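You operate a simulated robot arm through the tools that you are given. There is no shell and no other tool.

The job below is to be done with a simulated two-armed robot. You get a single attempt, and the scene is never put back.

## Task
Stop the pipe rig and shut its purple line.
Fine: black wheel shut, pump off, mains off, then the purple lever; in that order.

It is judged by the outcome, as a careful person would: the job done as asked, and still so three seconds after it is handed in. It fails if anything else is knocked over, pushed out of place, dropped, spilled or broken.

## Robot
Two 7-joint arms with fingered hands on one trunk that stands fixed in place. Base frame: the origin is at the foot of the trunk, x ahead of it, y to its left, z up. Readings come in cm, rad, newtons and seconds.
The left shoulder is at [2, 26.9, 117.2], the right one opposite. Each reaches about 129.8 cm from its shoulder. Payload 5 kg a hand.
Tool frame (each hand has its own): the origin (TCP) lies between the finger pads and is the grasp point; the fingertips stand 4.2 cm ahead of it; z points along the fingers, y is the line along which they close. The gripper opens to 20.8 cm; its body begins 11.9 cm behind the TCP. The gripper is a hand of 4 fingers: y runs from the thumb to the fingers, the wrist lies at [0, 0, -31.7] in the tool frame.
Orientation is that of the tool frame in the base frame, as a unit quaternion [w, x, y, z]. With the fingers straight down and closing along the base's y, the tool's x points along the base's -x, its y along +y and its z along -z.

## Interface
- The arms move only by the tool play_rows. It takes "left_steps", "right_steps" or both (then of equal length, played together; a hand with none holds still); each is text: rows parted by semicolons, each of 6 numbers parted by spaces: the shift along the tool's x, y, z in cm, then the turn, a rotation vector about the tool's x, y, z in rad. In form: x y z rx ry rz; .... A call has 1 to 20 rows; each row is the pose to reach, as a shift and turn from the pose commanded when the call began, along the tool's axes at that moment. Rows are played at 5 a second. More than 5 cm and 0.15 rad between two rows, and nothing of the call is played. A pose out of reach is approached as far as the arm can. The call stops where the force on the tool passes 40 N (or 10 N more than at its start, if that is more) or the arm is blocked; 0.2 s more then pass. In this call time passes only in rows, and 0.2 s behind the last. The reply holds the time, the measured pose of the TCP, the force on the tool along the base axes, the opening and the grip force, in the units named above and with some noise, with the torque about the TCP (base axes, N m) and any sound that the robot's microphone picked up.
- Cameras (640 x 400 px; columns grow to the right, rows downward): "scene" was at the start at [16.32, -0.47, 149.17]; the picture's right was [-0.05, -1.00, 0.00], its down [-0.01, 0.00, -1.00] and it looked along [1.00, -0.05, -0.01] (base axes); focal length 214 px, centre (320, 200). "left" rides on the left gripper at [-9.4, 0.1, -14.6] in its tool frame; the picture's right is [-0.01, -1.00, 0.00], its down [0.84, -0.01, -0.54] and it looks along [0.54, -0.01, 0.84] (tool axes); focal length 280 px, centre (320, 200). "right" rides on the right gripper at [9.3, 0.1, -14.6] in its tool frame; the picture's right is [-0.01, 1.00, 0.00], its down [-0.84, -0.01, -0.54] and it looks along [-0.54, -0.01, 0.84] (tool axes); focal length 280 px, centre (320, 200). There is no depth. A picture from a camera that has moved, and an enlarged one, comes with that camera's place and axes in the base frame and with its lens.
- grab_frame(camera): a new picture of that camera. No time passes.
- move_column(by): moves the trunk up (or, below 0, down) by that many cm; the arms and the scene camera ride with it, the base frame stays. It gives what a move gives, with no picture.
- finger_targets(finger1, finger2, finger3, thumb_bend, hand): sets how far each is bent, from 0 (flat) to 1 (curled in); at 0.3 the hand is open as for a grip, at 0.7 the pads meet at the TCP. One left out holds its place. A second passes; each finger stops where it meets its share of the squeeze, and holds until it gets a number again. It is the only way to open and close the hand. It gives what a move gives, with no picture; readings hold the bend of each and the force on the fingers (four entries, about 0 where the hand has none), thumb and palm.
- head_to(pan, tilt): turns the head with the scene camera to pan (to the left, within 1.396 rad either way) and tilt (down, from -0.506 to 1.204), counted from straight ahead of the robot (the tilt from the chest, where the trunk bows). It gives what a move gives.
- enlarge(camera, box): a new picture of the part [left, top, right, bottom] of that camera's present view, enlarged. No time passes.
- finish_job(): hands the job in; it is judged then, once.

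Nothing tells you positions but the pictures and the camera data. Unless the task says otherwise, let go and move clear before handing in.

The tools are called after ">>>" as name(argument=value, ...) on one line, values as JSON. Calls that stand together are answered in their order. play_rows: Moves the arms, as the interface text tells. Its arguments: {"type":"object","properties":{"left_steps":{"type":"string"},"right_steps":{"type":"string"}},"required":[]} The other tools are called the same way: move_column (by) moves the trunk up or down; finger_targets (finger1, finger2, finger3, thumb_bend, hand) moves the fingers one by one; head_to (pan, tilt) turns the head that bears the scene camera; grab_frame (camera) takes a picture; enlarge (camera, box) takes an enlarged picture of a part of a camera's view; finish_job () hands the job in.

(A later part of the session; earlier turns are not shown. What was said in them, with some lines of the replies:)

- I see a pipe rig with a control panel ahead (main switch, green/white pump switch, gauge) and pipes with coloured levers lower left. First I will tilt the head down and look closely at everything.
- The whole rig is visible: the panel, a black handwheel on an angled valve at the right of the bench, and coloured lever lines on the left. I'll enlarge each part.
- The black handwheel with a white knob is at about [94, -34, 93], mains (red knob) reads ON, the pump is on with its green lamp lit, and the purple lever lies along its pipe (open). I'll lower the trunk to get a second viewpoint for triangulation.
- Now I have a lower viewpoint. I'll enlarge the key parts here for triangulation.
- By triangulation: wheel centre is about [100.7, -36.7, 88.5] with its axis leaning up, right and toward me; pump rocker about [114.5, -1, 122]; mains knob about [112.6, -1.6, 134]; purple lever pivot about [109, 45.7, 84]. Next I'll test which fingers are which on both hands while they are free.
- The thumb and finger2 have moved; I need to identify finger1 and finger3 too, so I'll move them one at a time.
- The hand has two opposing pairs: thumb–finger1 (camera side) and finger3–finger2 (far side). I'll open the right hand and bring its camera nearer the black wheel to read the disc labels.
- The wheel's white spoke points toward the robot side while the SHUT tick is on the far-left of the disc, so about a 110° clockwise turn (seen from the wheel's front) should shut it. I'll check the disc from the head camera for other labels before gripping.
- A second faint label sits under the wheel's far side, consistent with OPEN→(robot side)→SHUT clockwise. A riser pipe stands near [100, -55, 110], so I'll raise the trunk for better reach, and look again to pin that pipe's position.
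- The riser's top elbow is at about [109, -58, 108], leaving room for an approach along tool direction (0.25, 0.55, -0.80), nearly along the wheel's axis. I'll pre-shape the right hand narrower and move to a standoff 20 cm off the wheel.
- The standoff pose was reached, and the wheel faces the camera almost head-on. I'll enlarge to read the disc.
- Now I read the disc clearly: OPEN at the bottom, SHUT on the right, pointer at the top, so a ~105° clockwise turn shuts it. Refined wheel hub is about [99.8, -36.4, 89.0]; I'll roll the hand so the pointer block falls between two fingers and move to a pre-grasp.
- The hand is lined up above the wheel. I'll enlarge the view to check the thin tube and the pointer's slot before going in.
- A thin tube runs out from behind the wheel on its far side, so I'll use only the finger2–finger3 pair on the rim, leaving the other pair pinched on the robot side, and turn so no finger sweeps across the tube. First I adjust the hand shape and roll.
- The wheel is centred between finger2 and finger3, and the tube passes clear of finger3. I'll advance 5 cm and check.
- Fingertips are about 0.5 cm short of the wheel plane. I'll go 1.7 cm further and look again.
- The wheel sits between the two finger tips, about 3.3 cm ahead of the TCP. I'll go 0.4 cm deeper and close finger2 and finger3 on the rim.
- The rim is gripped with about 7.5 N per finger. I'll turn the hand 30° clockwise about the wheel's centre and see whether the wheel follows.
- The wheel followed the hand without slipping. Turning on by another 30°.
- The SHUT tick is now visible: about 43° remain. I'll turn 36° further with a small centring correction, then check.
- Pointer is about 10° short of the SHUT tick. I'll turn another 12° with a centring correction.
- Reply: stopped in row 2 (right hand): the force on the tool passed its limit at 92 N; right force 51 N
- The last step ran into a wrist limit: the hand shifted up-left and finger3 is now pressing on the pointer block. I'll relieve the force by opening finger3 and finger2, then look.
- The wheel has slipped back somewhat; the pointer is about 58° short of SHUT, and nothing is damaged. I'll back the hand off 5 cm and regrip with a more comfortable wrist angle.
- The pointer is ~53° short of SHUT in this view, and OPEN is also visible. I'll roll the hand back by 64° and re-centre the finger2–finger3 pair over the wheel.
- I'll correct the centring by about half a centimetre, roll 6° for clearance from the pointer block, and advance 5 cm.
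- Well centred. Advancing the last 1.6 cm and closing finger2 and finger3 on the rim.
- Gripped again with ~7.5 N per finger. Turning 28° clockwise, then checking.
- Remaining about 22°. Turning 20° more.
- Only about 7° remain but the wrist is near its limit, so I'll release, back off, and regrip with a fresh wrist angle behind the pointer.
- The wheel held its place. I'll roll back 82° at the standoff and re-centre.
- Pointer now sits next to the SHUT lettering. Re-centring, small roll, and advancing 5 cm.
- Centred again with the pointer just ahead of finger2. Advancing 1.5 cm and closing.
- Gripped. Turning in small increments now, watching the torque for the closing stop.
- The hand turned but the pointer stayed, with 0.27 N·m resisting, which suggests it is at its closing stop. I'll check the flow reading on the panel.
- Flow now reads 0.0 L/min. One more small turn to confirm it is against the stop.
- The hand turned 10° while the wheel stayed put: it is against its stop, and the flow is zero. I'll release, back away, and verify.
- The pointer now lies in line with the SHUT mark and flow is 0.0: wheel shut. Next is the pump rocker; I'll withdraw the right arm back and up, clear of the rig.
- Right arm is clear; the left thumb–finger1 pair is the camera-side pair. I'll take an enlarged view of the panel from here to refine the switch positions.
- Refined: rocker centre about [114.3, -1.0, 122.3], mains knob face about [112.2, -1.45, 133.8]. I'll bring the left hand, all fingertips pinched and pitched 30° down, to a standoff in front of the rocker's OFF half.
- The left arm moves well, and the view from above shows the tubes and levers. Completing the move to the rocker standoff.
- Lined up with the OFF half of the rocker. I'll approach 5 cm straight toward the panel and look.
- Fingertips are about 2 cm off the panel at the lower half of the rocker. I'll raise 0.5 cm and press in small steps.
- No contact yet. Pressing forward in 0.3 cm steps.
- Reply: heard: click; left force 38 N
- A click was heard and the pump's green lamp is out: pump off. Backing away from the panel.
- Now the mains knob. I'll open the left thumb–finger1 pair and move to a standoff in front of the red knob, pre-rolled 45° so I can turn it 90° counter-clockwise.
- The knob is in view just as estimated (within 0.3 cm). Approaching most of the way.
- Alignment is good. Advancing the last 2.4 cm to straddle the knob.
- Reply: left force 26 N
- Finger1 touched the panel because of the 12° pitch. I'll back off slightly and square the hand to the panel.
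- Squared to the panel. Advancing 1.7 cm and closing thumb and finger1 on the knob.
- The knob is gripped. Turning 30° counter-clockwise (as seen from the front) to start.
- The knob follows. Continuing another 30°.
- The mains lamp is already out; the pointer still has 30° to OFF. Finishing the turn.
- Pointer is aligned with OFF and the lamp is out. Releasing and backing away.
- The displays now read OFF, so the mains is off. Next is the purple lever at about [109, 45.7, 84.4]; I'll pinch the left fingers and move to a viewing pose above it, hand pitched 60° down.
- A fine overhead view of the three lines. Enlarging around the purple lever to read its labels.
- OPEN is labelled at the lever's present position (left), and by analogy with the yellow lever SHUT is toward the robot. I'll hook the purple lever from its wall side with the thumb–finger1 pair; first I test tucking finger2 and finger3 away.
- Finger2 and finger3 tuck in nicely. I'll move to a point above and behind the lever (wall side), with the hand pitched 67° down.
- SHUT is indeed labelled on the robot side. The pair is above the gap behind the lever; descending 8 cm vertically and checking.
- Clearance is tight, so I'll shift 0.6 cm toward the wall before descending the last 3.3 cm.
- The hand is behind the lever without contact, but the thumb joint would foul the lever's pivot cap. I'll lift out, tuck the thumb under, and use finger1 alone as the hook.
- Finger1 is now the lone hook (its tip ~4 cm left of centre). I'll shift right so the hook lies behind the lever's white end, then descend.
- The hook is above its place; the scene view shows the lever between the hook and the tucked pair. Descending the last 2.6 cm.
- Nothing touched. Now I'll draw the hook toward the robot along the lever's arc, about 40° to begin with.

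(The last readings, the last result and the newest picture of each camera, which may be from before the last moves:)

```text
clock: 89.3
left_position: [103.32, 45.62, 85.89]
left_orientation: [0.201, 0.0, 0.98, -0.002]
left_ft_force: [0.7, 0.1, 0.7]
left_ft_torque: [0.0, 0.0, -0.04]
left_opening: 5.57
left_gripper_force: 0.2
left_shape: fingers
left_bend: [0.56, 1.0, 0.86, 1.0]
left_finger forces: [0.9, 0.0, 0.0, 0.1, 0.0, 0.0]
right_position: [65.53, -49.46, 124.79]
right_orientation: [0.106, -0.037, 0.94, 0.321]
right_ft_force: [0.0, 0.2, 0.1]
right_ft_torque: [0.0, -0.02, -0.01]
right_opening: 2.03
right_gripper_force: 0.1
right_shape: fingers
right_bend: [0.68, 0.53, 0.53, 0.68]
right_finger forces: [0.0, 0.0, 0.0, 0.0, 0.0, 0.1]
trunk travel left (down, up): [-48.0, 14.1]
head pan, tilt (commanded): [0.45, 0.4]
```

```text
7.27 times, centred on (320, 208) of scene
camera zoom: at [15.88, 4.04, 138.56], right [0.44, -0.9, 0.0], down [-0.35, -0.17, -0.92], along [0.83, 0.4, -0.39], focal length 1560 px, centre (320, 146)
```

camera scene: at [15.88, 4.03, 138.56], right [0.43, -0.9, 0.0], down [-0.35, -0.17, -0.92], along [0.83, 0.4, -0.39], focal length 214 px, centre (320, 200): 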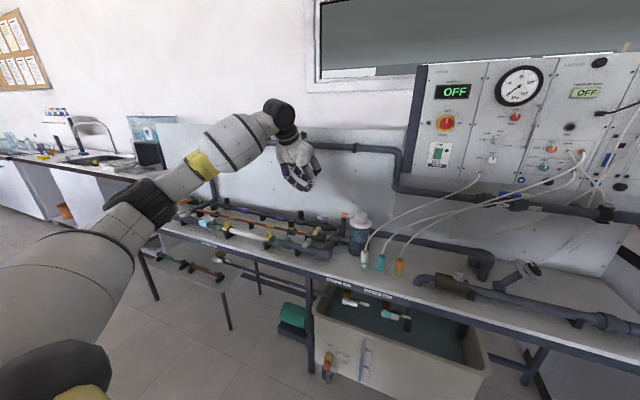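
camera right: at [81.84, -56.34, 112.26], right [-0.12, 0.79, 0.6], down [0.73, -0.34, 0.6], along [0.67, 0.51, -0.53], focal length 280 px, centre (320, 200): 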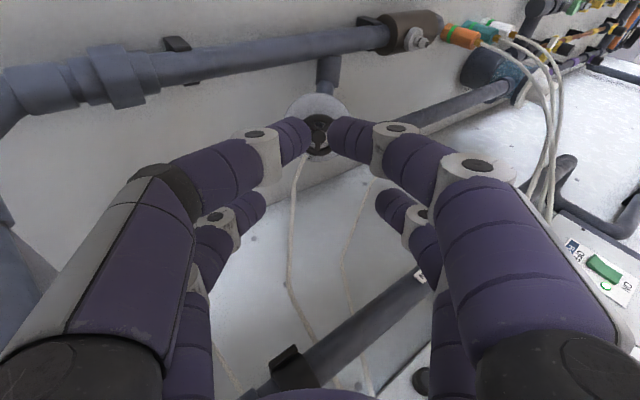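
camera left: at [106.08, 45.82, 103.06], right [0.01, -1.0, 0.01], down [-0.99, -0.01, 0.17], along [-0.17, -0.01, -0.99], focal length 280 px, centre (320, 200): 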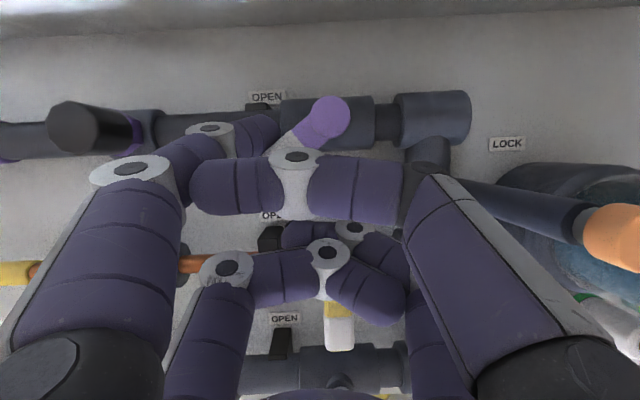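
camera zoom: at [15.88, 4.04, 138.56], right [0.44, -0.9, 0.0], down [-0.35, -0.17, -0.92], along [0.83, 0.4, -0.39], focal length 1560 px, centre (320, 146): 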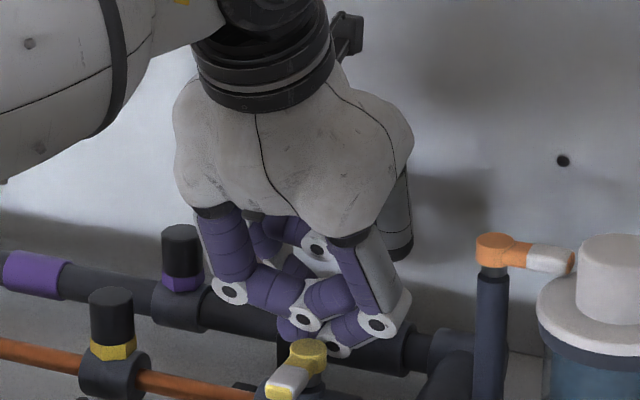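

The lever has swung about 40° with barely any force. I'll draw it a little further, then lift out to reshape the hand for the second half of the swing.

>>> play_rows(left_steps="0.37 -0.09 -0.16 0 0 0; 0.55 -0.17 -0.24 0 0 0")

>>> play_rows(left_steps="-0.4 0.25 0.15 0 0 0; -1.4 0.25 -2.2 0 0 0; -2.5 0.25 -4.8 0 0 0; -3.7 0.25 -7.6 0 0 0")

>>> finger_targets(hand="left", finger2=0.4, finger3=1.0)

>>> finger_targets(hand="left", finger2=0.7, finger3=1.0)

>>> grab_frame(camera="left")

>>> enlarge(camera="scene", box=[280, 150, 370, 240])

```text
clock: 89.9
left_position: [102.67, 45.36, 86.0]
left_orientation: [0.2, 0.001, 0.98, -0.002]
left_ft_force: [1.3, -0.1, 0.7]
left_ft_torque: [0.0, 0.02, 0.0]
left_opening: 5.57
left_gripper_force: 0.7
left_shape: fingers
left_bend: [0.56, 1.0, 0.86, 1.0]
left_finger forces: [1.1, 0.0, 0.0, 0.0, 0.0, 0.1]
right_position: [65.56, -49.56, 124.84]
right_orientation: [0.106, -0.037, 0.94, 0.321]
right_ft_force: [0.8, -0.7, 0.2]
right_ft_torque: [0.02, -0.02, 0.02]
right_opening: 2.0
right_gripper_force: 0.0
right_shape: fingers
right_bend: [0.68, 0.53, 0.53, 0.68]
right_finger forces: [0.0, 0.0, 0.1, 0.0, 0.0, 0.0]
trunk travel left (down, up): [-48.0, 14.1]
head pan, tilt (commanded): [0.45, 0.4]
```

```text
clock: 90.9
left_position: [102.98, 45.82, 94.49]
left_orientation: [0.199, 0.001, 0.98, -0.001]
left_ft_force: [0.2, -0.7, -0.1]
left_ft_torque: [0.07, -0.03, 0.02]
left_opening: 5.55
left_gripper_force: 0.0
left_shape: fingers
left_bend: [0.56, 1.0, 0.86, 1.0]
left_finger forces: [0.0, 0.0, 0.0, 0.1, 0.0, 0.0]
right_position: [65.51, -49.6, 124.9]
right_orientation: [0.106, -0.037, 0.941, 0.321]
right_ft_force: [-1.0, -1.2, 0.4]
right_ft_torque: [0.04, -0.09, -0.03]
right_opening: 2.0
right_gripper_force: 0.0
right_shape: fingers
right_bend: [0.68, 0.53, 0.53, 0.68]
right_finger forces: [0.0, 0.1, 0.0, 0.0, 0.0, 0.0]
trunk travel left (down, up): [-48.0, 14.1]
head pan, tilt (commanded): [0.45, 0.4]
```

```text
clock: 91.9
left_position: [103.06, 45.79, 94.45]
left_orientation: [0.201, 0.0, 0.98, -0.002]
left_ft_force: [-0.3, -0.3, -0.2]
left_ft_torque: [-0.02, -0.02, -0.02]
left_opening: 5.57
left_gripper_force: 0.1
left_shape: fingers
left_bend: [0.56, 1.0, 0.8, 1.0]
left_finger forces: [0.0, 0.0, 0.0, 0.0, 0.1, 0.0]
right_position: [65.59, -49.44, 124.75]
right_orientation: [0.105, -0.037, 0.941, 0.321]
right_ft_force: [0.4, -0.2, -0.2]
right_ft_torque: [0.0, -0.01, 0.0]
right_opening: 2.02
right_gripper_force: 0.0
right_shape: fingers
right_bend: [0.68, 0.53, 0.53, 0.68]
right_finger forces: [0.0, 0.1, 0.1, 0.0, 0.1, 0.1]
trunk travel left (down, up): [-48.0, 14.1]
head pan, tilt (commanded): [0.45, 0.4]
```

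```text
clock: 92.9
left_position: [103.01, 45.8, 94.34]
left_orientation: [0.2, 0.0, 0.98, -0.001]
left_ft_force: [0.2, 0.2, -0.3]
left_ft_torque: [0.02, 0.01, 0.01]
left_opening: 5.56
left_gripper_force: 0.0
left_shape: fingers
left_bend: [0.56, 0.96, 0.83, 1.0]
left_finger forces: [0.1, 0.0, 0.0, 0.1, 0.0, 0.1]
right_position: [65.45, -49.5, 124.89]
right_orientation: [0.106, -0.037, 0.941, 0.321]
right_ft_force: [0.4, 0.3, 0.1]
right_ft_torque: [-0.03, -0.01, -0.01]
right_opening: 2.03
right_gripper_force: 0.0
right_shape: fingers
right_bend: [0.68, 0.53, 0.53, 0.68]
right_finger forces: [0.0, 0.1, 0.1, 0.0, 0.0, 0.0]
trunk travel left (down, up): [-48.0, 14.1]
head pan, tilt (commanded): [0.45, 0.4]
```

```text
taken
camera left: at [105.81, 45.96, 111.51], right [0.01, -1.0, 0.01], down [-0.99, -0.01, 0.17], along [-0.17, -0.01, -0.99], focal length 280 px, centre (320, 200)
```

left: 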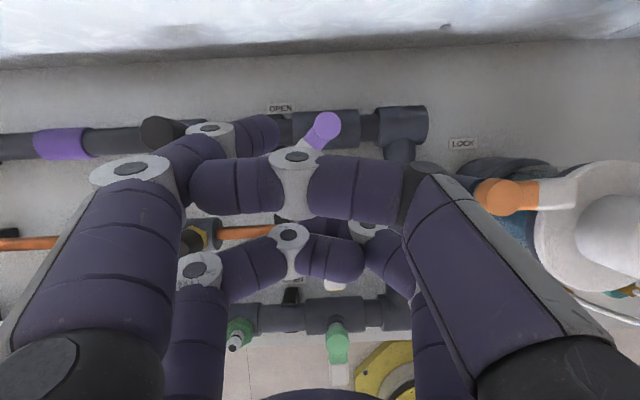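

```text
4.44 times, centred on (325, 195) of scene
camera zoom: at [15.88, 4.03, 138.56], right [0.44, -0.9, 0.0], down [-0.35, -0.17, -0.92], along [0.83, 0.4, -0.39], focal length 953 px, centre (298, 222)
```

zoom: 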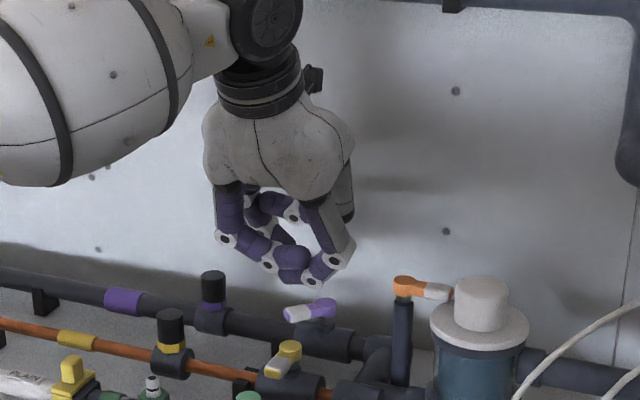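

The lever stays at about 45°. Finger2 and finger3 interlocked, so I'll open both first, then tuck finger3 and bring finger2 out as the pusher.

>>> finger_targets(hand="left", finger3=0.4)

>>> finger_targets(hand="left", finger2=0.4)

>>> finger_targets(hand="left", finger3=1.0)

>>> finger_targets(hand="left", finger2=0.62)

>>> grab_frame(camera="left")

>>> enlarge(camera="scene", box=[280, 150, 370, 240])

```text
clock: 93.9
left_position: [103.01, 45.84, 94.34]
left_orientation: [0.2, 0.0, 0.98, -0.001]
left_ft_force: [-0.1, 0.6, -0.4]
left_ft_torque: [-0.02, -0.03, 0.01]
left_opening: 5.52
left_gripper_force: 0.1
left_shape: fingers
left_bend: [0.56, 0.7, 0.4, 1.0]
left_finger forces: [0.0, 0.1, 0.1, 0.0, 0.0, 0.0]
right_position: [65.62, -49.47, 124.9]
right_orientation: [0.105, -0.037, 0.94, 0.321]
right_ft_force: [-0.7, 0.1, 0.5]
right_ft_torque: [-0.02, 0.0, -0.03]
right_opening: 2.01
right_gripper_force: 0.1
right_shape: fingers
right_bend: [0.68, 0.53, 0.53, 0.68]
right_finger forces: [0.0, 0.1, 0.1, 0.0, 0.0, 0.1]
trunk travel left (down, up): [-48.0, 14.1]
head pan, tilt (commanded): [0.45, 0.4]
```

```text
clock: 94.9
left_position: [102.99, 45.89, 94.44]
left_orientation: [0.2, 0.0, 0.98, -0.002]
left_ft_force: [-0.2, -0.2, 0.2]
left_ft_torque: [0.04, 0.01, 0.0]
left_opening: 5.54
left_gripper_force: 0.1
left_shape: fingers
left_bend: [0.56, 0.4, 0.4, 1.0]
left_finger forces: [0.0, 0.0, 0.1, 0.1, 0.1, 0.0]
right_position: [65.51, -49.48, 124.79]
right_orientation: [0.106, -0.038, 0.94, 0.321]
right_ft_force: [0.2, 0.3, 0.9]
right_ft_torque: [-0.03, -0.01, 0.0]
right_opening: 1.99
right_gripper_force: 0.0
right_shape: fingers
right_bend: [0.68, 0.53, 0.53, 0.68]
right_finger forces: [0.0, 0.0, 0.0, 0.1, 0.0, 0.0]
trunk travel left (down, up): [-48.0, 14.1]
head pan, tilt (commanded): [0.45, 0.4]
```

```text
clock: 95.9
left_position: [102.99, 45.81, 94.27]
left_orientation: [0.2, 0.001, 0.98, -0.002]
left_ft_force: [0.2, 0.1, -0.3]
left_ft_torque: [0.01, 0.0, -0.03]
left_opening: 5.55
left_gripper_force: 0.0
left_shape: fingers
left_bend: [0.56, 0.4, 1.0, 1.0]
left_finger forces: [0.0, 0.0, 0.0, 0.0, 0.0, 0.0]
right_position: [65.64, -49.46, 124.9]
right_orientation: [0.106, -0.037, 0.941, 0.321]
right_ft_force: [0.2, 0.1, -1.2]
right_ft_torque: [0.01, -0.01, 0.0]
right_opening: 2.0
right_gripper_force: 0.1
right_shape: fingers
right_bend: [0.68, 0.53, 0.53, 0.68]
right_finger forces: [0.1, 0.0, 0.0, 0.1, 0.0, 0.0]
trunk travel left (down, up): [-48.0, 14.1]
head pan, tilt (commanded): [0.45, 0.4]
```

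```text
clock: 96.9
left_position: [103.01, 45.74, 94.34]
left_orientation: [0.2, 0.0, 0.98, -0.001]
left_ft_force: [-0.7, 0.3, 0.0]
left_ft_torque: [0.01, -0.02, 0.02]
left_opening: 5.53
left_gripper_force: 0.1
left_shape: fingers
left_bend: [0.56, 0.62, 1.0, 1.0]
left_finger forces: [0.0, 0.1, 0.0, 0.0, 0.0, 0.0]
right_position: [65.6, -49.52, 124.82]
right_orientation: [0.106, -0.037, 0.94, 0.321]
right_ft_force: [-0.6, 0.0, 0.0]
right_ft_torque: [-0.02, 0.04, 0.01]
right_opening: 2.02
right_gripper_force: 0.1
right_shape: fingers
right_bend: [0.68, 0.53, 0.53, 0.68]
right_finger forces: [0.1, 0.0, 0.0, 0.0, 0.0, 0.1]
trunk travel left (down, up): [-48.0, 14.1]
head pan, tilt (commanded): [0.45, 0.4]
```

```text
taken
camera left: at [105.81, 45.96, 111.51], right [0.01, -1.0, 0.01], down [-0.99, -0.01, 0.17], along [-0.17, -0.01, -0.99], focal length 280 px, centre (320, 200)
```

left: 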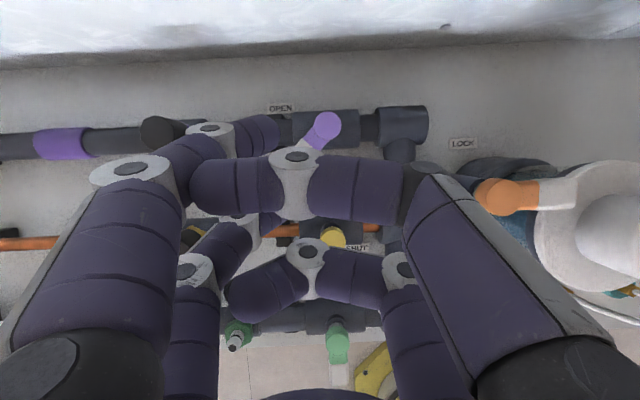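

```text
4.44 times, centred on (325, 195) of scene
camera zoom: at [15.88, 4.03, 138.56], right [0.44, -0.9, 0.0], down [-0.35, -0.17, -0.92], along [0.83, 0.4, -0.39], focal length 953 px, centre (298, 222)
```

zoom: 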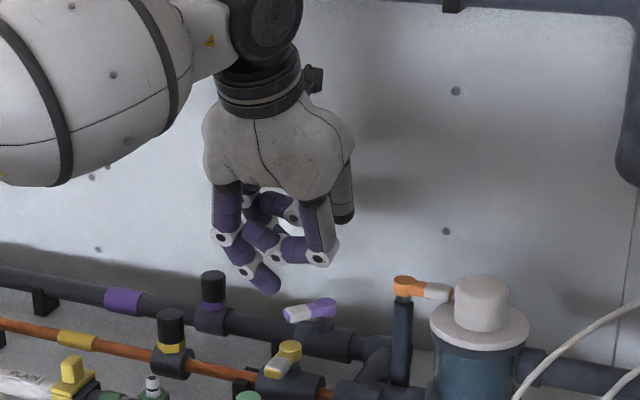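

Finger2 is now the lone low finger. The lever points ~48° round; I'll position finger2 above its trailing (left/wall) side and check.

>>> play_rows(left_steps="-1.78 0.43 0.34 0 0 0; -3.55 0.87 0.68 0 0 0; -5.33 1.3 1.02 0 0 0")

>>> grab_frame(camera="left")

>>> enlarge(camera="scene", box=[290, 160, 370, 240])

```text
clock: 97.7
left_position: [108.24, 46.98, 95.63]
left_orientation: [0.2, 0.0, 0.98, -0.001]
left_ft_force: [-1.0, -0.4, 0.8]
left_ft_torque: [0.07, 0.03, -0.01]
left_opening: 5.51
left_gripper_force: 0.0
left_shape: fingers
left_bend: [0.56, 0.62, 1.0, 1.0]
left_finger forces: [0.0, 0.1, 0.0, 0.0, 0.1, 0.0]
right_position: [65.59, -49.53, 124.68]
right_orientation: [0.106, -0.037, 0.94, 0.322]
right_ft_force: [0.2, -0.9, -1.0]
right_ft_torque: [0.12, -0.07, 0.0]
right_opening: 2.05
right_gripper_force: 0.1
right_shape: fingers
right_bend: [0.68, 0.53, 0.53, 0.68]
right_finger forces: [0.0, 0.0, 0.1, 0.0, 0.0, 0.0]
trunk travel left (down, up): [-48.0, 14.1]
head pan, tilt (commanded): [0.45, 0.4]
```

```text
taken
camera left: at [111.19, 47.12, 112.74], right [0.01, -1.0, 0.01], down [-0.99, -0.01, 0.16], along [-0.16, -0.01, -0.99], focal length 280 px, centre (320, 200)
```

left: 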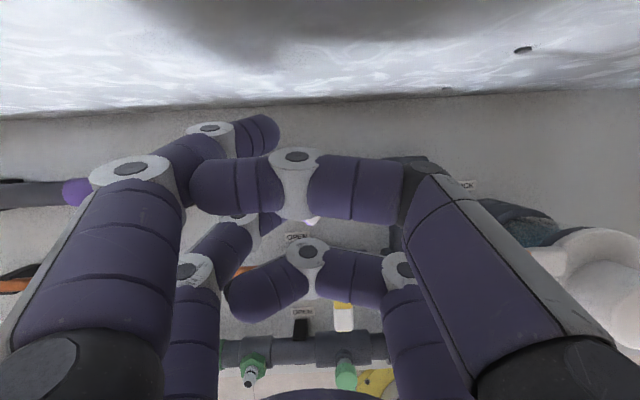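

```text
5.00 times, centred on (330, 200) of scene
camera zoom: at [15.87, 3.97, 138.56], right [0.43, -0.9, 0.0], down [-0.35, -0.17, -0.92], along [0.83, 0.4, -0.39], focal length 1072 px, centre (270, 200)
```

zoom: 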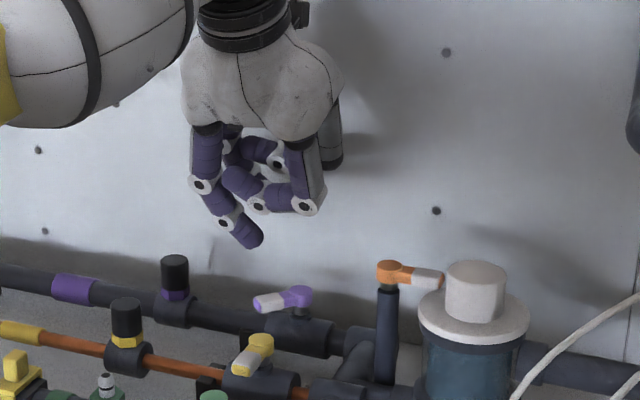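

Everything matches. A small shift left for clearance, then descend so finger2 sits beside the lever's trailing face.

>>> play_rows(left_steps="-0.28 0.65 0.12 0 0 0; 0.65 0.65 2.3 0 0 0; 1.58 0.65 4.48 0 0 0; 2.51 0.65 6.66 0 0 0")

>>> enlarge(camera="scene", box=[290, 170, 360, 240])

>>> grab_frame(camera="left")

```text
clock: 98.7
left_position: [108.75, 47.76, 88.31]
left_orientation: [0.199, 0.0, 0.98, -0.002]
left_ft_force: [1.4, -0.1, -0.1]
left_ft_torque: [-0.05, 0.07, -0.02]
left_opening: 5.53
left_gripper_force: 0.0
left_shape: fingers
left_bend: [0.56, 0.62, 1.0, 1.0]
left_finger forces: [0.0, 0.0, 0.1, 0.0, 0.0, 0.0]
right_position: [65.72, -49.53, 124.72]
right_orientation: [0.106, -0.037, 0.941, 0.32]
right_ft_force: [1.0, -0.7, -0.2]
right_ft_torque: [-0.03, 0.07, 0.05]
right_opening: 2.01
right_gripper_force: 0.1
right_shape: fingers
right_bend: [0.68, 0.53, 0.53, 0.68]
right_finger forces: [0.0, 0.0, 0.0, 0.0, 0.0, 0.0]
trunk travel left (down, up): [-48.0, 14.1]
head pan, tilt (commanded): [0.45, 0.4]
```

```text
5.71 times, centred on (325, 205) of scene
camera zoom: at [15.94, 4.06, 138.54], right [0.44, -0.9, 0.0], down [-0.35, -0.17, -0.92], along [0.83, 0.4, -0.39], focal length 1226 px, centre (291, 171)
```

zoom: 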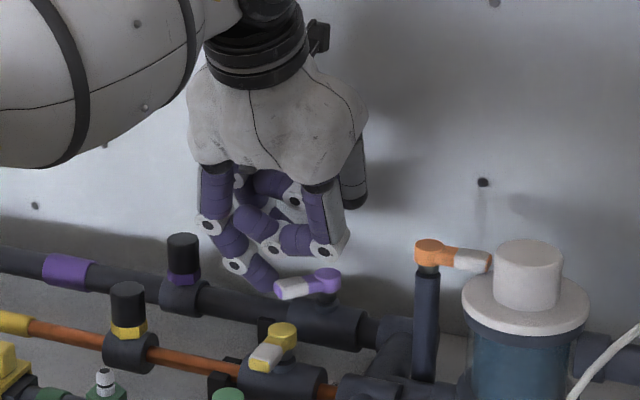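

```text
taken
camera left: at [111.57, 47.92, 105.4], right [0.01, -1.0, 0.01], down [-0.99, -0.01, 0.17], along [-0.17, -0.01, -0.99], focal length 280 px, centre (320, 200)
```

left: 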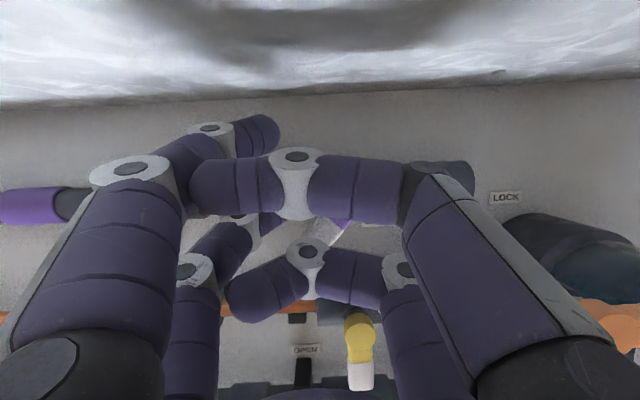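

Finger2 is beside the lever's trailing face. Pushing along the arc to about 75°.

>>> play_rows(left_steps="0.41 -1.02 -0.18 0 0 0; 1.13 -1.34 -0.48 0 0 0; 1.8 -1.79 -0.76 0 0 0; 2.37 -2.36 -1.01 0 0 0")

>>> enlarge(camera="scene", box=[290, 170, 360, 240])

>>> grab_frame(camera="left")

```text
clock: 99.7
left_position: [106.07, 45.42, 88.38]
left_orientation: [0.2, 0.001, 0.98, -0.002]
left_ft_force: [0.1, 0.6, -0.1]
left_ft_torque: [0.04, -0.05, 0.0]
left_opening: 5.53
left_gripper_force: 0.5
left_shape: fingers
left_bend: [0.56, 0.62, 1.0, 1.0]
left_finger forces: [0.0, 0.7, 0.1, 0.1, 0.0, 0.1]
right_position: [65.59, -49.37, 124.82]
right_orientation: [0.106, -0.037, 0.941, 0.32]
right_ft_force: [0.8, -0.2, 1.1]
right_ft_torque: [-0.01, -0.01, 0.0]
right_opening: 2.02
right_gripper_force: 0.0
right_shape: fingers
right_bend: [0.68, 0.53, 0.53, 0.68]
right_finger forces: [0.0, 0.1, 0.0, 0.0, 0.1, 0.0]
trunk travel left (down, up): [-48.0, 14.1]
head pan, tilt (commanded): [0.45, 0.4]
```

```text
5.71 times, centred on (325, 205) of scene
camera zoom: at [15.89, 4.04, 138.56], right [0.44, -0.9, 0.0], down [-0.35, -0.17, -0.92], along [0.83, 0.4, -0.39], focal length 1226 px, centre (291, 171)
```

zoom: 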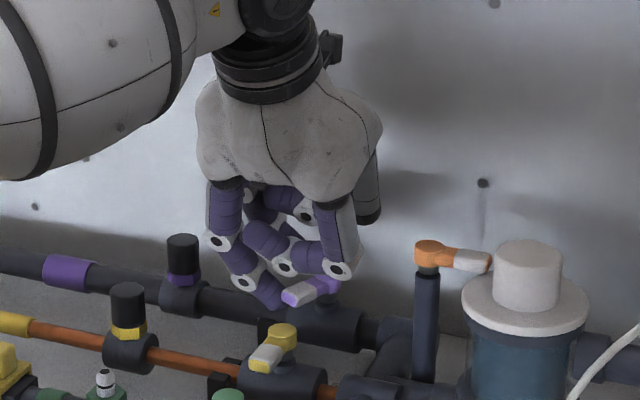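

```text
taken
camera left: at [108.97, 45.56, 105.48], right [0.01, -1.0, 0.01], down [-0.99, -0.01, 0.17], along [-0.17, -0.01, -0.99], focal length 280 px, centre (320, 200)
```

left: 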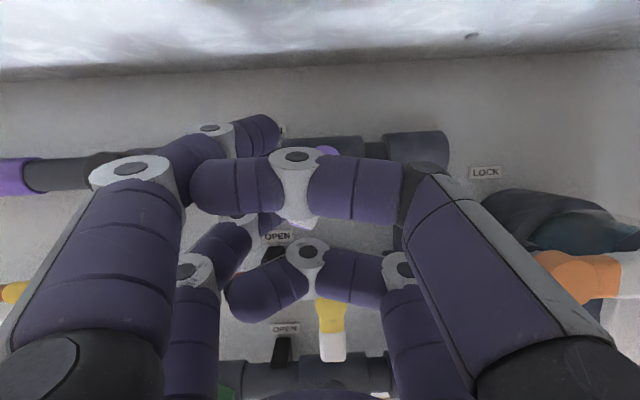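

The lever keeps following with under 1 N. Continuing toward 95° of nominal travel to meet its stop.

>>> play_rows(left_steps="0.48 -0.67 -0.2 0 0 0; 0.67 -1.04 -0.29 0 0 0; 0.84 -1.42 -0.36 0 0 0")

>>> enlarge(camera="scene", box=[290, 170, 360, 240])

>>> grab_frame(camera="left")

```text
clock: 100.5
left_position: [105.17, 43.7, 88.36]
left_orientation: [0.199, -0.001, 0.98, -0.001]
left_ft_force: [0.1, 0.1, -0.1]
left_ft_torque: [0.01, 0.02, 0.01]
left_opening: 5.53
left_gripper_force: 0.0
left_shape: fingers
left_bend: [0.56, 0.62, 1.0, 1.0]
left_finger forces: [0.0, 0.1, 0.0, 0.0, 0.0, 0.1]
right_position: [65.67, -49.51, 124.87]
right_orientation: [0.106, -0.038, 0.94, 0.321]
right_ft_force: [1.0, -0.1, -0.1]
right_ft_torque: [0.03, -0.01, 0.01]
right_opening: 2.02
right_gripper_force: 0.0
right_shape: fingers
right_bend: [0.68, 0.53, 0.53, 0.68]
right_finger forces: [0.0, 0.0, 0.0, 0.0, 0.0, 0.0]
trunk travel left (down, up): [-48.0, 14.1]
head pan, tilt (commanded): [0.45, 0.4]
```

```text
5.71 times, centred on (325, 205) of scene
camera zoom: at [15.89, 4.02, 138.56], right [0.44, -0.9, 0.0], down [-0.35, -0.17, -0.92], along [0.83, 0.4, -0.39], focal length 1226 px, centre (291, 171)
```

zoom: 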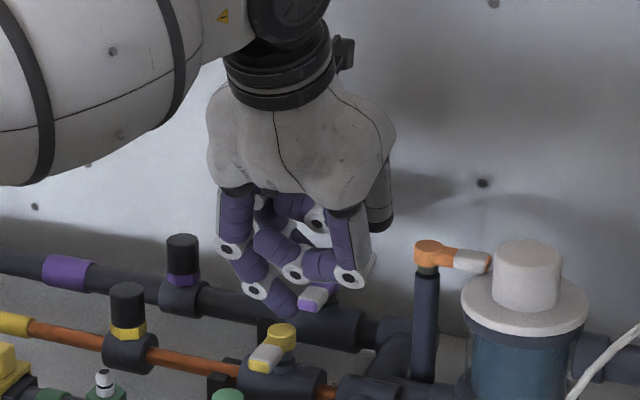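

```text
taken
camera left: at [108.05, 44.0, 105.5], right [0.01, -1.0, 0.01], down [-0.99, -0.01, 0.17], along [-0.17, -0.01, -0.99], focal length 280 px, centre (320, 200)
```

left: 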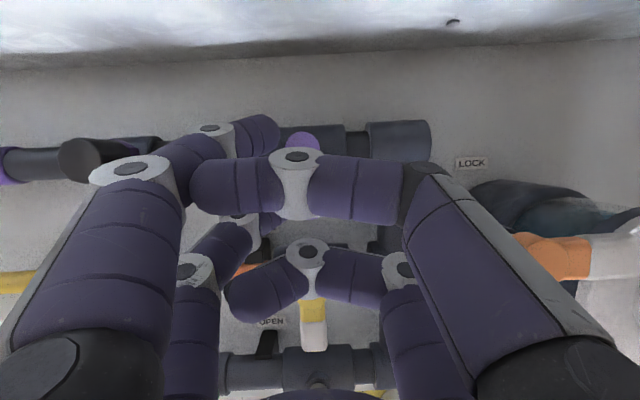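

Nearly perpendicular now, still no stop felt. Pushing slightly further.

>>> play_rows(left_steps="0.14 -0.4 -0.06 0 0 0; 0.2 -0.7 -0.08 0 0 0; 0.25 -1.0 -0.1 0 0 0")

>>> enlarge(camera="scene", box=[290, 170, 360, 240])

```text
clock: 101.3
left_position: [104.89, 42.8, 88.41]
left_orientation: [0.2, -0.001, 0.98, 0.0]
left_ft_force: [1.2, 4.2, 0.7]
left_ft_torque: [0.22, -0.06, -0.09]
left_opening: 5.53
left_gripper_force: 1.8
left_shape: fingers
left_bend: [0.56, 0.6, 1.0, 1.0]
left_finger forces: [0.0, 4.2, 0.0, 0.1, 0.0, 0.0]
right_position: [65.56, -49.44, 124.85]
right_orientation: [0.106, -0.037, 0.94, 0.321]
right_ft_force: [0.1, 0.9, 0.1]
right_ft_torque: [-0.03, -0.02, -0.03]
right_opening: 2.0
right_gripper_force: 0.1
right_shape: fingers
right_bend: [0.68, 0.53, 0.53, 0.68]
right_finger forces: [0.0, 0.0, 0.1, 0.0, 0.1, 0.0]
trunk travel left (down, up): [-48.0, 14.1]
head pan, tilt (commanded): [0.45, 0.4]
```

```text
5.71 times, centred on (325, 205) of scene
camera zoom: at [15.88, 4.05, 138.56], right [0.44, -0.9, 0.0], down [-0.35, -0.17, -0.92], along [0.83, 0.4, -0.39], focal length 1226 px, centre (291, 171)
```

zoom: 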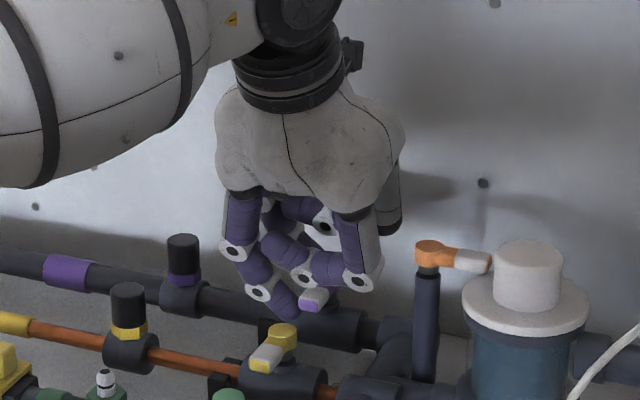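

Resistance of 4 N: the lever is at its stop. I'll press a touch more to be sure, then move the finger away and lift clear.

>>> play_rows(left_steps="0.05 -0.3 -0.02 0 0 0")

>>> play_rows(left_steps="0 0.8 0 0 0 0; 0 1.8 0 0 0 0; -1.1 1.8 -2.6 0 0 0; -2.3 1.8 -5.4 0 0 0; -3.9 1.8 -9.2 0 0 0")

>>> grab_frame(camera="left")

>>> enlarge(camera="scene", box=[290, 180, 360, 240])

```text
clock: 101.7
left_position: [104.85, 42.69, 88.3]
left_orientation: [0.2, -0.001, 0.98, -0.001]
left_ft_force: [2.3, 6.1, 1.6]
left_ft_torque: [0.34, -0.02, -0.14]
left_opening: 5.56
left_gripper_force: 2.9
left_shape: fingers
left_bend: [0.56, 0.59, 1.0, 1.0]
left_finger forces: [0.0, 5.6, 0.1, 0.0, 0.0, 0.0]
right_position: [65.66, -49.4, 124.88]
right_orientation: [0.106, -0.037, 0.941, 0.32]
right_ft_force: [-0.5, 0.1, 0.0]
right_ft_torque: [-0.04, -0.04, 0.02]
right_opening: 2.02
right_gripper_force: 0.0
right_shape: fingers
right_bend: [0.68, 0.53, 0.53, 0.68]
right_finger forces: [0.1, 0.1, 0.0, 0.0, 0.0, 0.0]
trunk travel left (down, up): [-48.0, 14.1]
head pan, tilt (commanded): [0.45, 0.4]
```

```text
clock: 102.9
left_position: [104.85, 44.37, 98.59]
left_orientation: [0.199, 0.001, 0.98, -0.001]
left_ft_force: [-0.4, -0.8, -0.4]
left_ft_torque: [0.13, -0.02, 0.06]
left_opening: 5.52
left_gripper_force: 0.0
left_shape: fingers
left_bend: [0.56, 0.62, 1.0, 1.0]
left_finger forces: [0.1, 0.0, 0.0, 0.0, 0.0, 0.0]
right_position: [65.46, -49.53, 124.87]
right_orientation: [0.108, -0.037, 0.94, 0.32]
right_ft_force: [-1.7, -1.3, 0.1]
right_ft_torque: [0.05, -0.11, -0.09]
right_opening: 2.01
right_gripper_force: 0.1
right_shape: fingers
right_bend: [0.68, 0.53, 0.53, 0.68]
right_finger forces: [0.1, 0.0, 0.1, 0.1, 0.0, 0.0]
trunk travel left (down, up): [-48.0, 14.1]
head pan, tilt (commanded): [0.45, 0.4]
```

```text
taken
camera left: at [107.67, 44.42, 115.71], right [0.01, -1.0, 0.01], down [-0.99, -0.01, 0.16], along [-0.16, -0.01, -0.99], focal length 280 px, centre (320, 200)
```

left: 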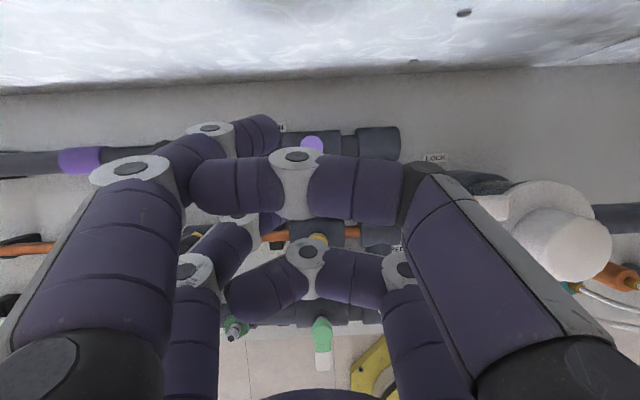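

```text
6.67 times, centred on (325, 210) of scene
camera zoom: at [15.78, 3.97, 138.6], right [0.43, -0.9, 0.0], down [-0.35, -0.17, -0.92], along [0.83, 0.4, -0.39], focal length 1430 px, centre (287, 133)
```

zoom: 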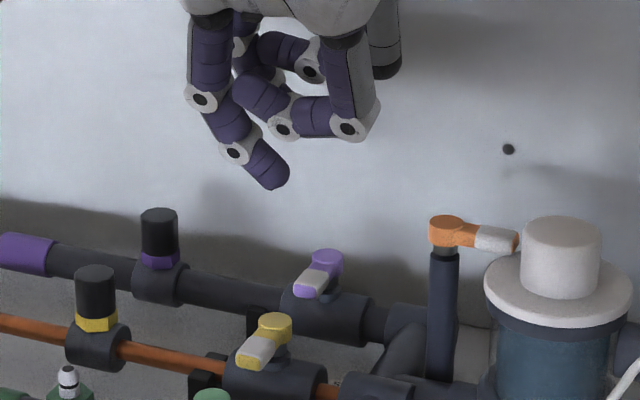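

The purple lever is now parallel to the yellow one, pointing at SHUT. I'll withdraw the left arm up and back, then verify all four items.

>>> play_rows(left_steps="1 0 -4.2 0 0 0; 3.3 0 -8 0 0 0; 5.8 0 -11.7 0 0 0; 8.3 0 -15.4 0 0 0; 10.8 0 -19.1 0 0 0; 13.4 0 -22.8 0 0 0; 16 0 -26.4 0 0 0")

>>> grab_frame(camera="left")

>>> grab_frame(camera="scene")

>>> enlarge(camera="scene", box=[180, 180, 380, 280])

>>> enlarge(camera="scene", box=[410, 60, 530, 180])

>>> enlarge(camera="scene", box=[440, 150, 620, 330])

```text
clock: 104.5
left_position: [79.77, 44.44, 116.68]
left_orientation: [0.2, 0.0, 0.98, -0.002]
left_ft_force: [0.9, 0.2, 0.5]
left_ft_torque: [-0.04, -0.01, 0.01]
left_opening: 5.49
left_gripper_force: 0.0
left_shape: fingers
left_bend: [0.56, 0.62, 1.0, 1.0]
left_finger forces: [0.0, 0.0, 0.0, 0.0, 0.1, 0.1]
right_position: [65.5, -49.44, 124.97]
right_orientation: [0.106, -0.038, 0.94, 0.322]
right_ft_force: [-1.6, -0.7, 1.4]
right_ft_torque: [0.01, -0.07, -0.06]
right_opening: 2.01
right_gripper_force: 0.0
right_shape: fingers
right_bend: [0.68, 0.53, 0.53, 0.68]
right_finger forces: [0.0, 0.0, 0.1, 0.0, 0.0, 0.0]
trunk travel left (down, up): [-48.0, 14.1]
head pan, tilt (commanded): [0.45, 0.4]
```

```text
taken
camera left: at [82.52, 44.58, 133.72], right [0.01, -1.0, 0.01], down [-0.99, -0.01, 0.16], along [-0.16, -0.01, -0.99], focal length 280 px, centre (320, 200)
```

left: 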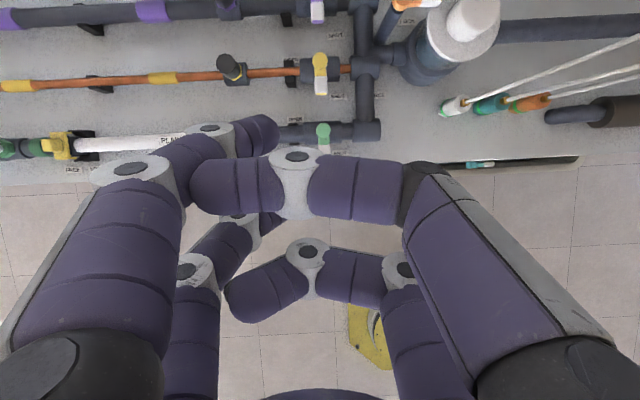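

```text
taken
camera scene: at [15.81, 4.04, 138.59], right [0.44, -0.9, 0.0], down [-0.35, -0.17, -0.92], along [0.83, 0.4, -0.39], focal length 214 px, centre (320, 200)
```

scene: 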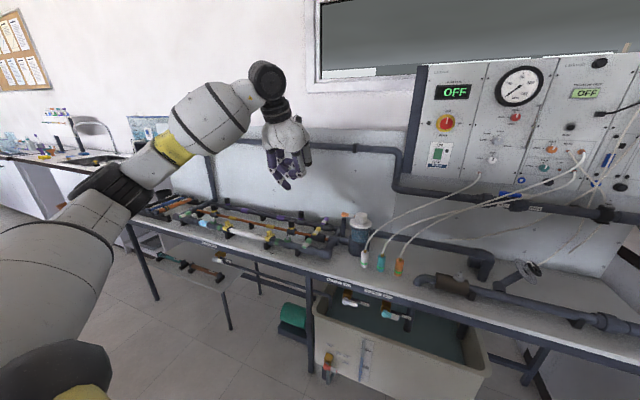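

```text
3.20 times, centred on (280, 230) of scene
camera zoom: at [15.81, 4.04, 138.59], right [0.44, -0.9, 0.0], down [-0.35, -0.17, -0.92], along [0.83, 0.4, -0.39], focal length 686 px, centre (448, 104)
```

zoom: 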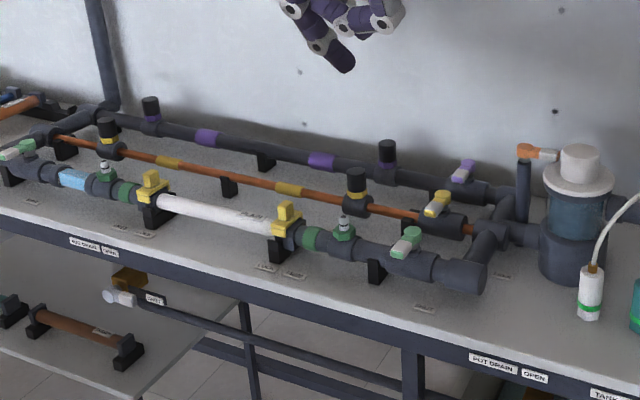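

```text
3.33 times, centred on (470, 120) of scene
camera zoom: at [15.81, 4.04, 138.59], right [0.44, -0.9, 0.0], down [-0.35, -0.17, -0.92], along [0.83, 0.4, -0.39], focal length 715 px, centre (-180, 467)
```

zoom: 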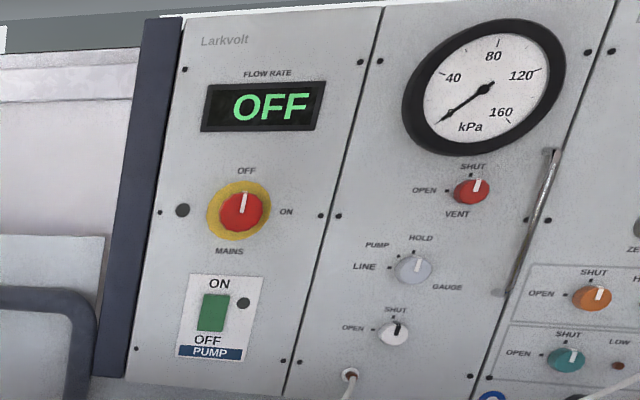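

```text
2.22 times, centred on (530, 240) of scene
camera zoom: at [15.81, 4.04, 138.59], right [0.44, -0.9, 0.0], down [-0.35, -0.17, -0.92], along [0.83, 0.4, -0.39], focal length 477 px, centre (-147, 111)
```

zoom: 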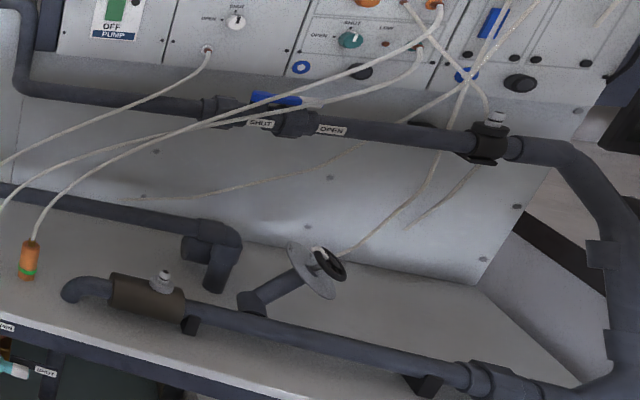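

Panel reads OFF, mains at OFF, pump lamp dark. A last close look at the purple lever and the wheel pointer.

>>> enlarge(camera="left", box=[270, 0, 390, 75])

>>> enlarge(camera="scene", box=[500, 245, 560, 290])

>>> grab_frame(camera="right")

```text
5.33 times, centred on (330, 38) of left
camera zoom: at [82.52, 44.58, 133.72], right [0.01, -1.0, 0.01], down [-0.99, -0.01, 0.16], along [-0.16, -0.01, -0.99], focal length 1495 px, centre (267, 1067)
```

zoom: 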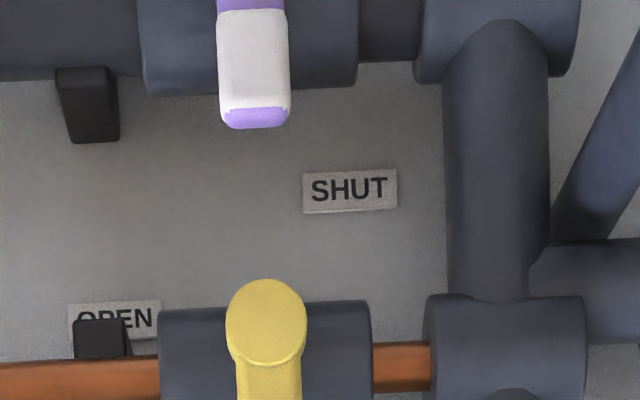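

```text
8.89 times, centred on (530, 268) of scene
camera zoom: at [15.81, 4.04, 138.59], right [0.44, -0.9, 0.0], down [-0.35, -0.17, -0.92], along [0.83, 0.4, -0.39], focal length 1906 px, centre (-1547, -400)
```

zoom: 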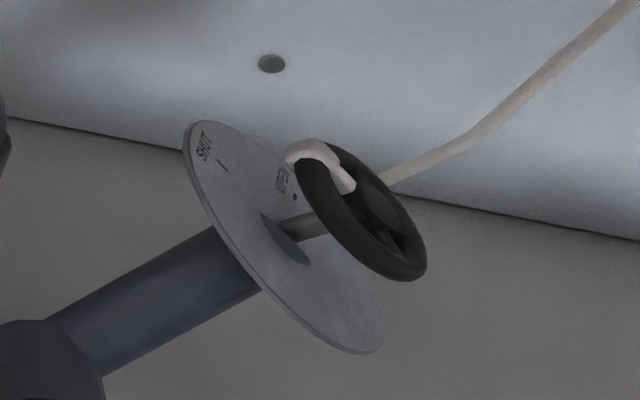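

```text
taken
camera right: at [53.8, -58.33, 134.16], right [-0.12, 0.79, 0.6], down [0.73, -0.34, 0.6], along [0.68, 0.51, -0.53], focal length 280 px, centre (320, 200)
```

right: 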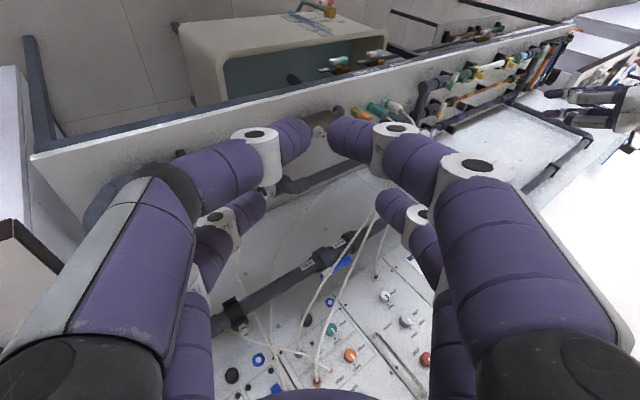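

All four steps are done in the order you asked, and both hands are clear of the rig:
- **Black wheel:** its pointer is on SHUT, and the flow read 0.0 before I switched off.
- **Pump:** the rocker clicked to OFF and its lamp is out.
- **Mains:** the knob is at OFF and the displays read OFF.
- **Purple lever:** it is square across its pipe, on the SHUT side.

Nothing else looks moved, so I'm handing in.

>>> finish_job()

```text
The job is handed in.
```

I stopped the rig and shut its purple line, in the order you gave. The job is handed in, but no verdict has come back.

1. **Black wheel:** it is shut against its stop with the pointer on SHUT, and the flow display read 0.0 L/min. On the first attempt my wrist hit its limit and force on the hand peaked at 92 N. The wheel slipped partway back, so I regripped and closed it fully. I saw no damage afterwards.
2. **Pump:** the rocker clicked to OFF and its lamp is out.
3. **Mains:** the knob points to OFF, its lamp is out and the displays read OFF.
4. **Purple lever:** it is turned 90° to its stop, square across the pipe on the SHUT side.

In the last pictures both hands were clear of the rig, and nothing else looked moved.
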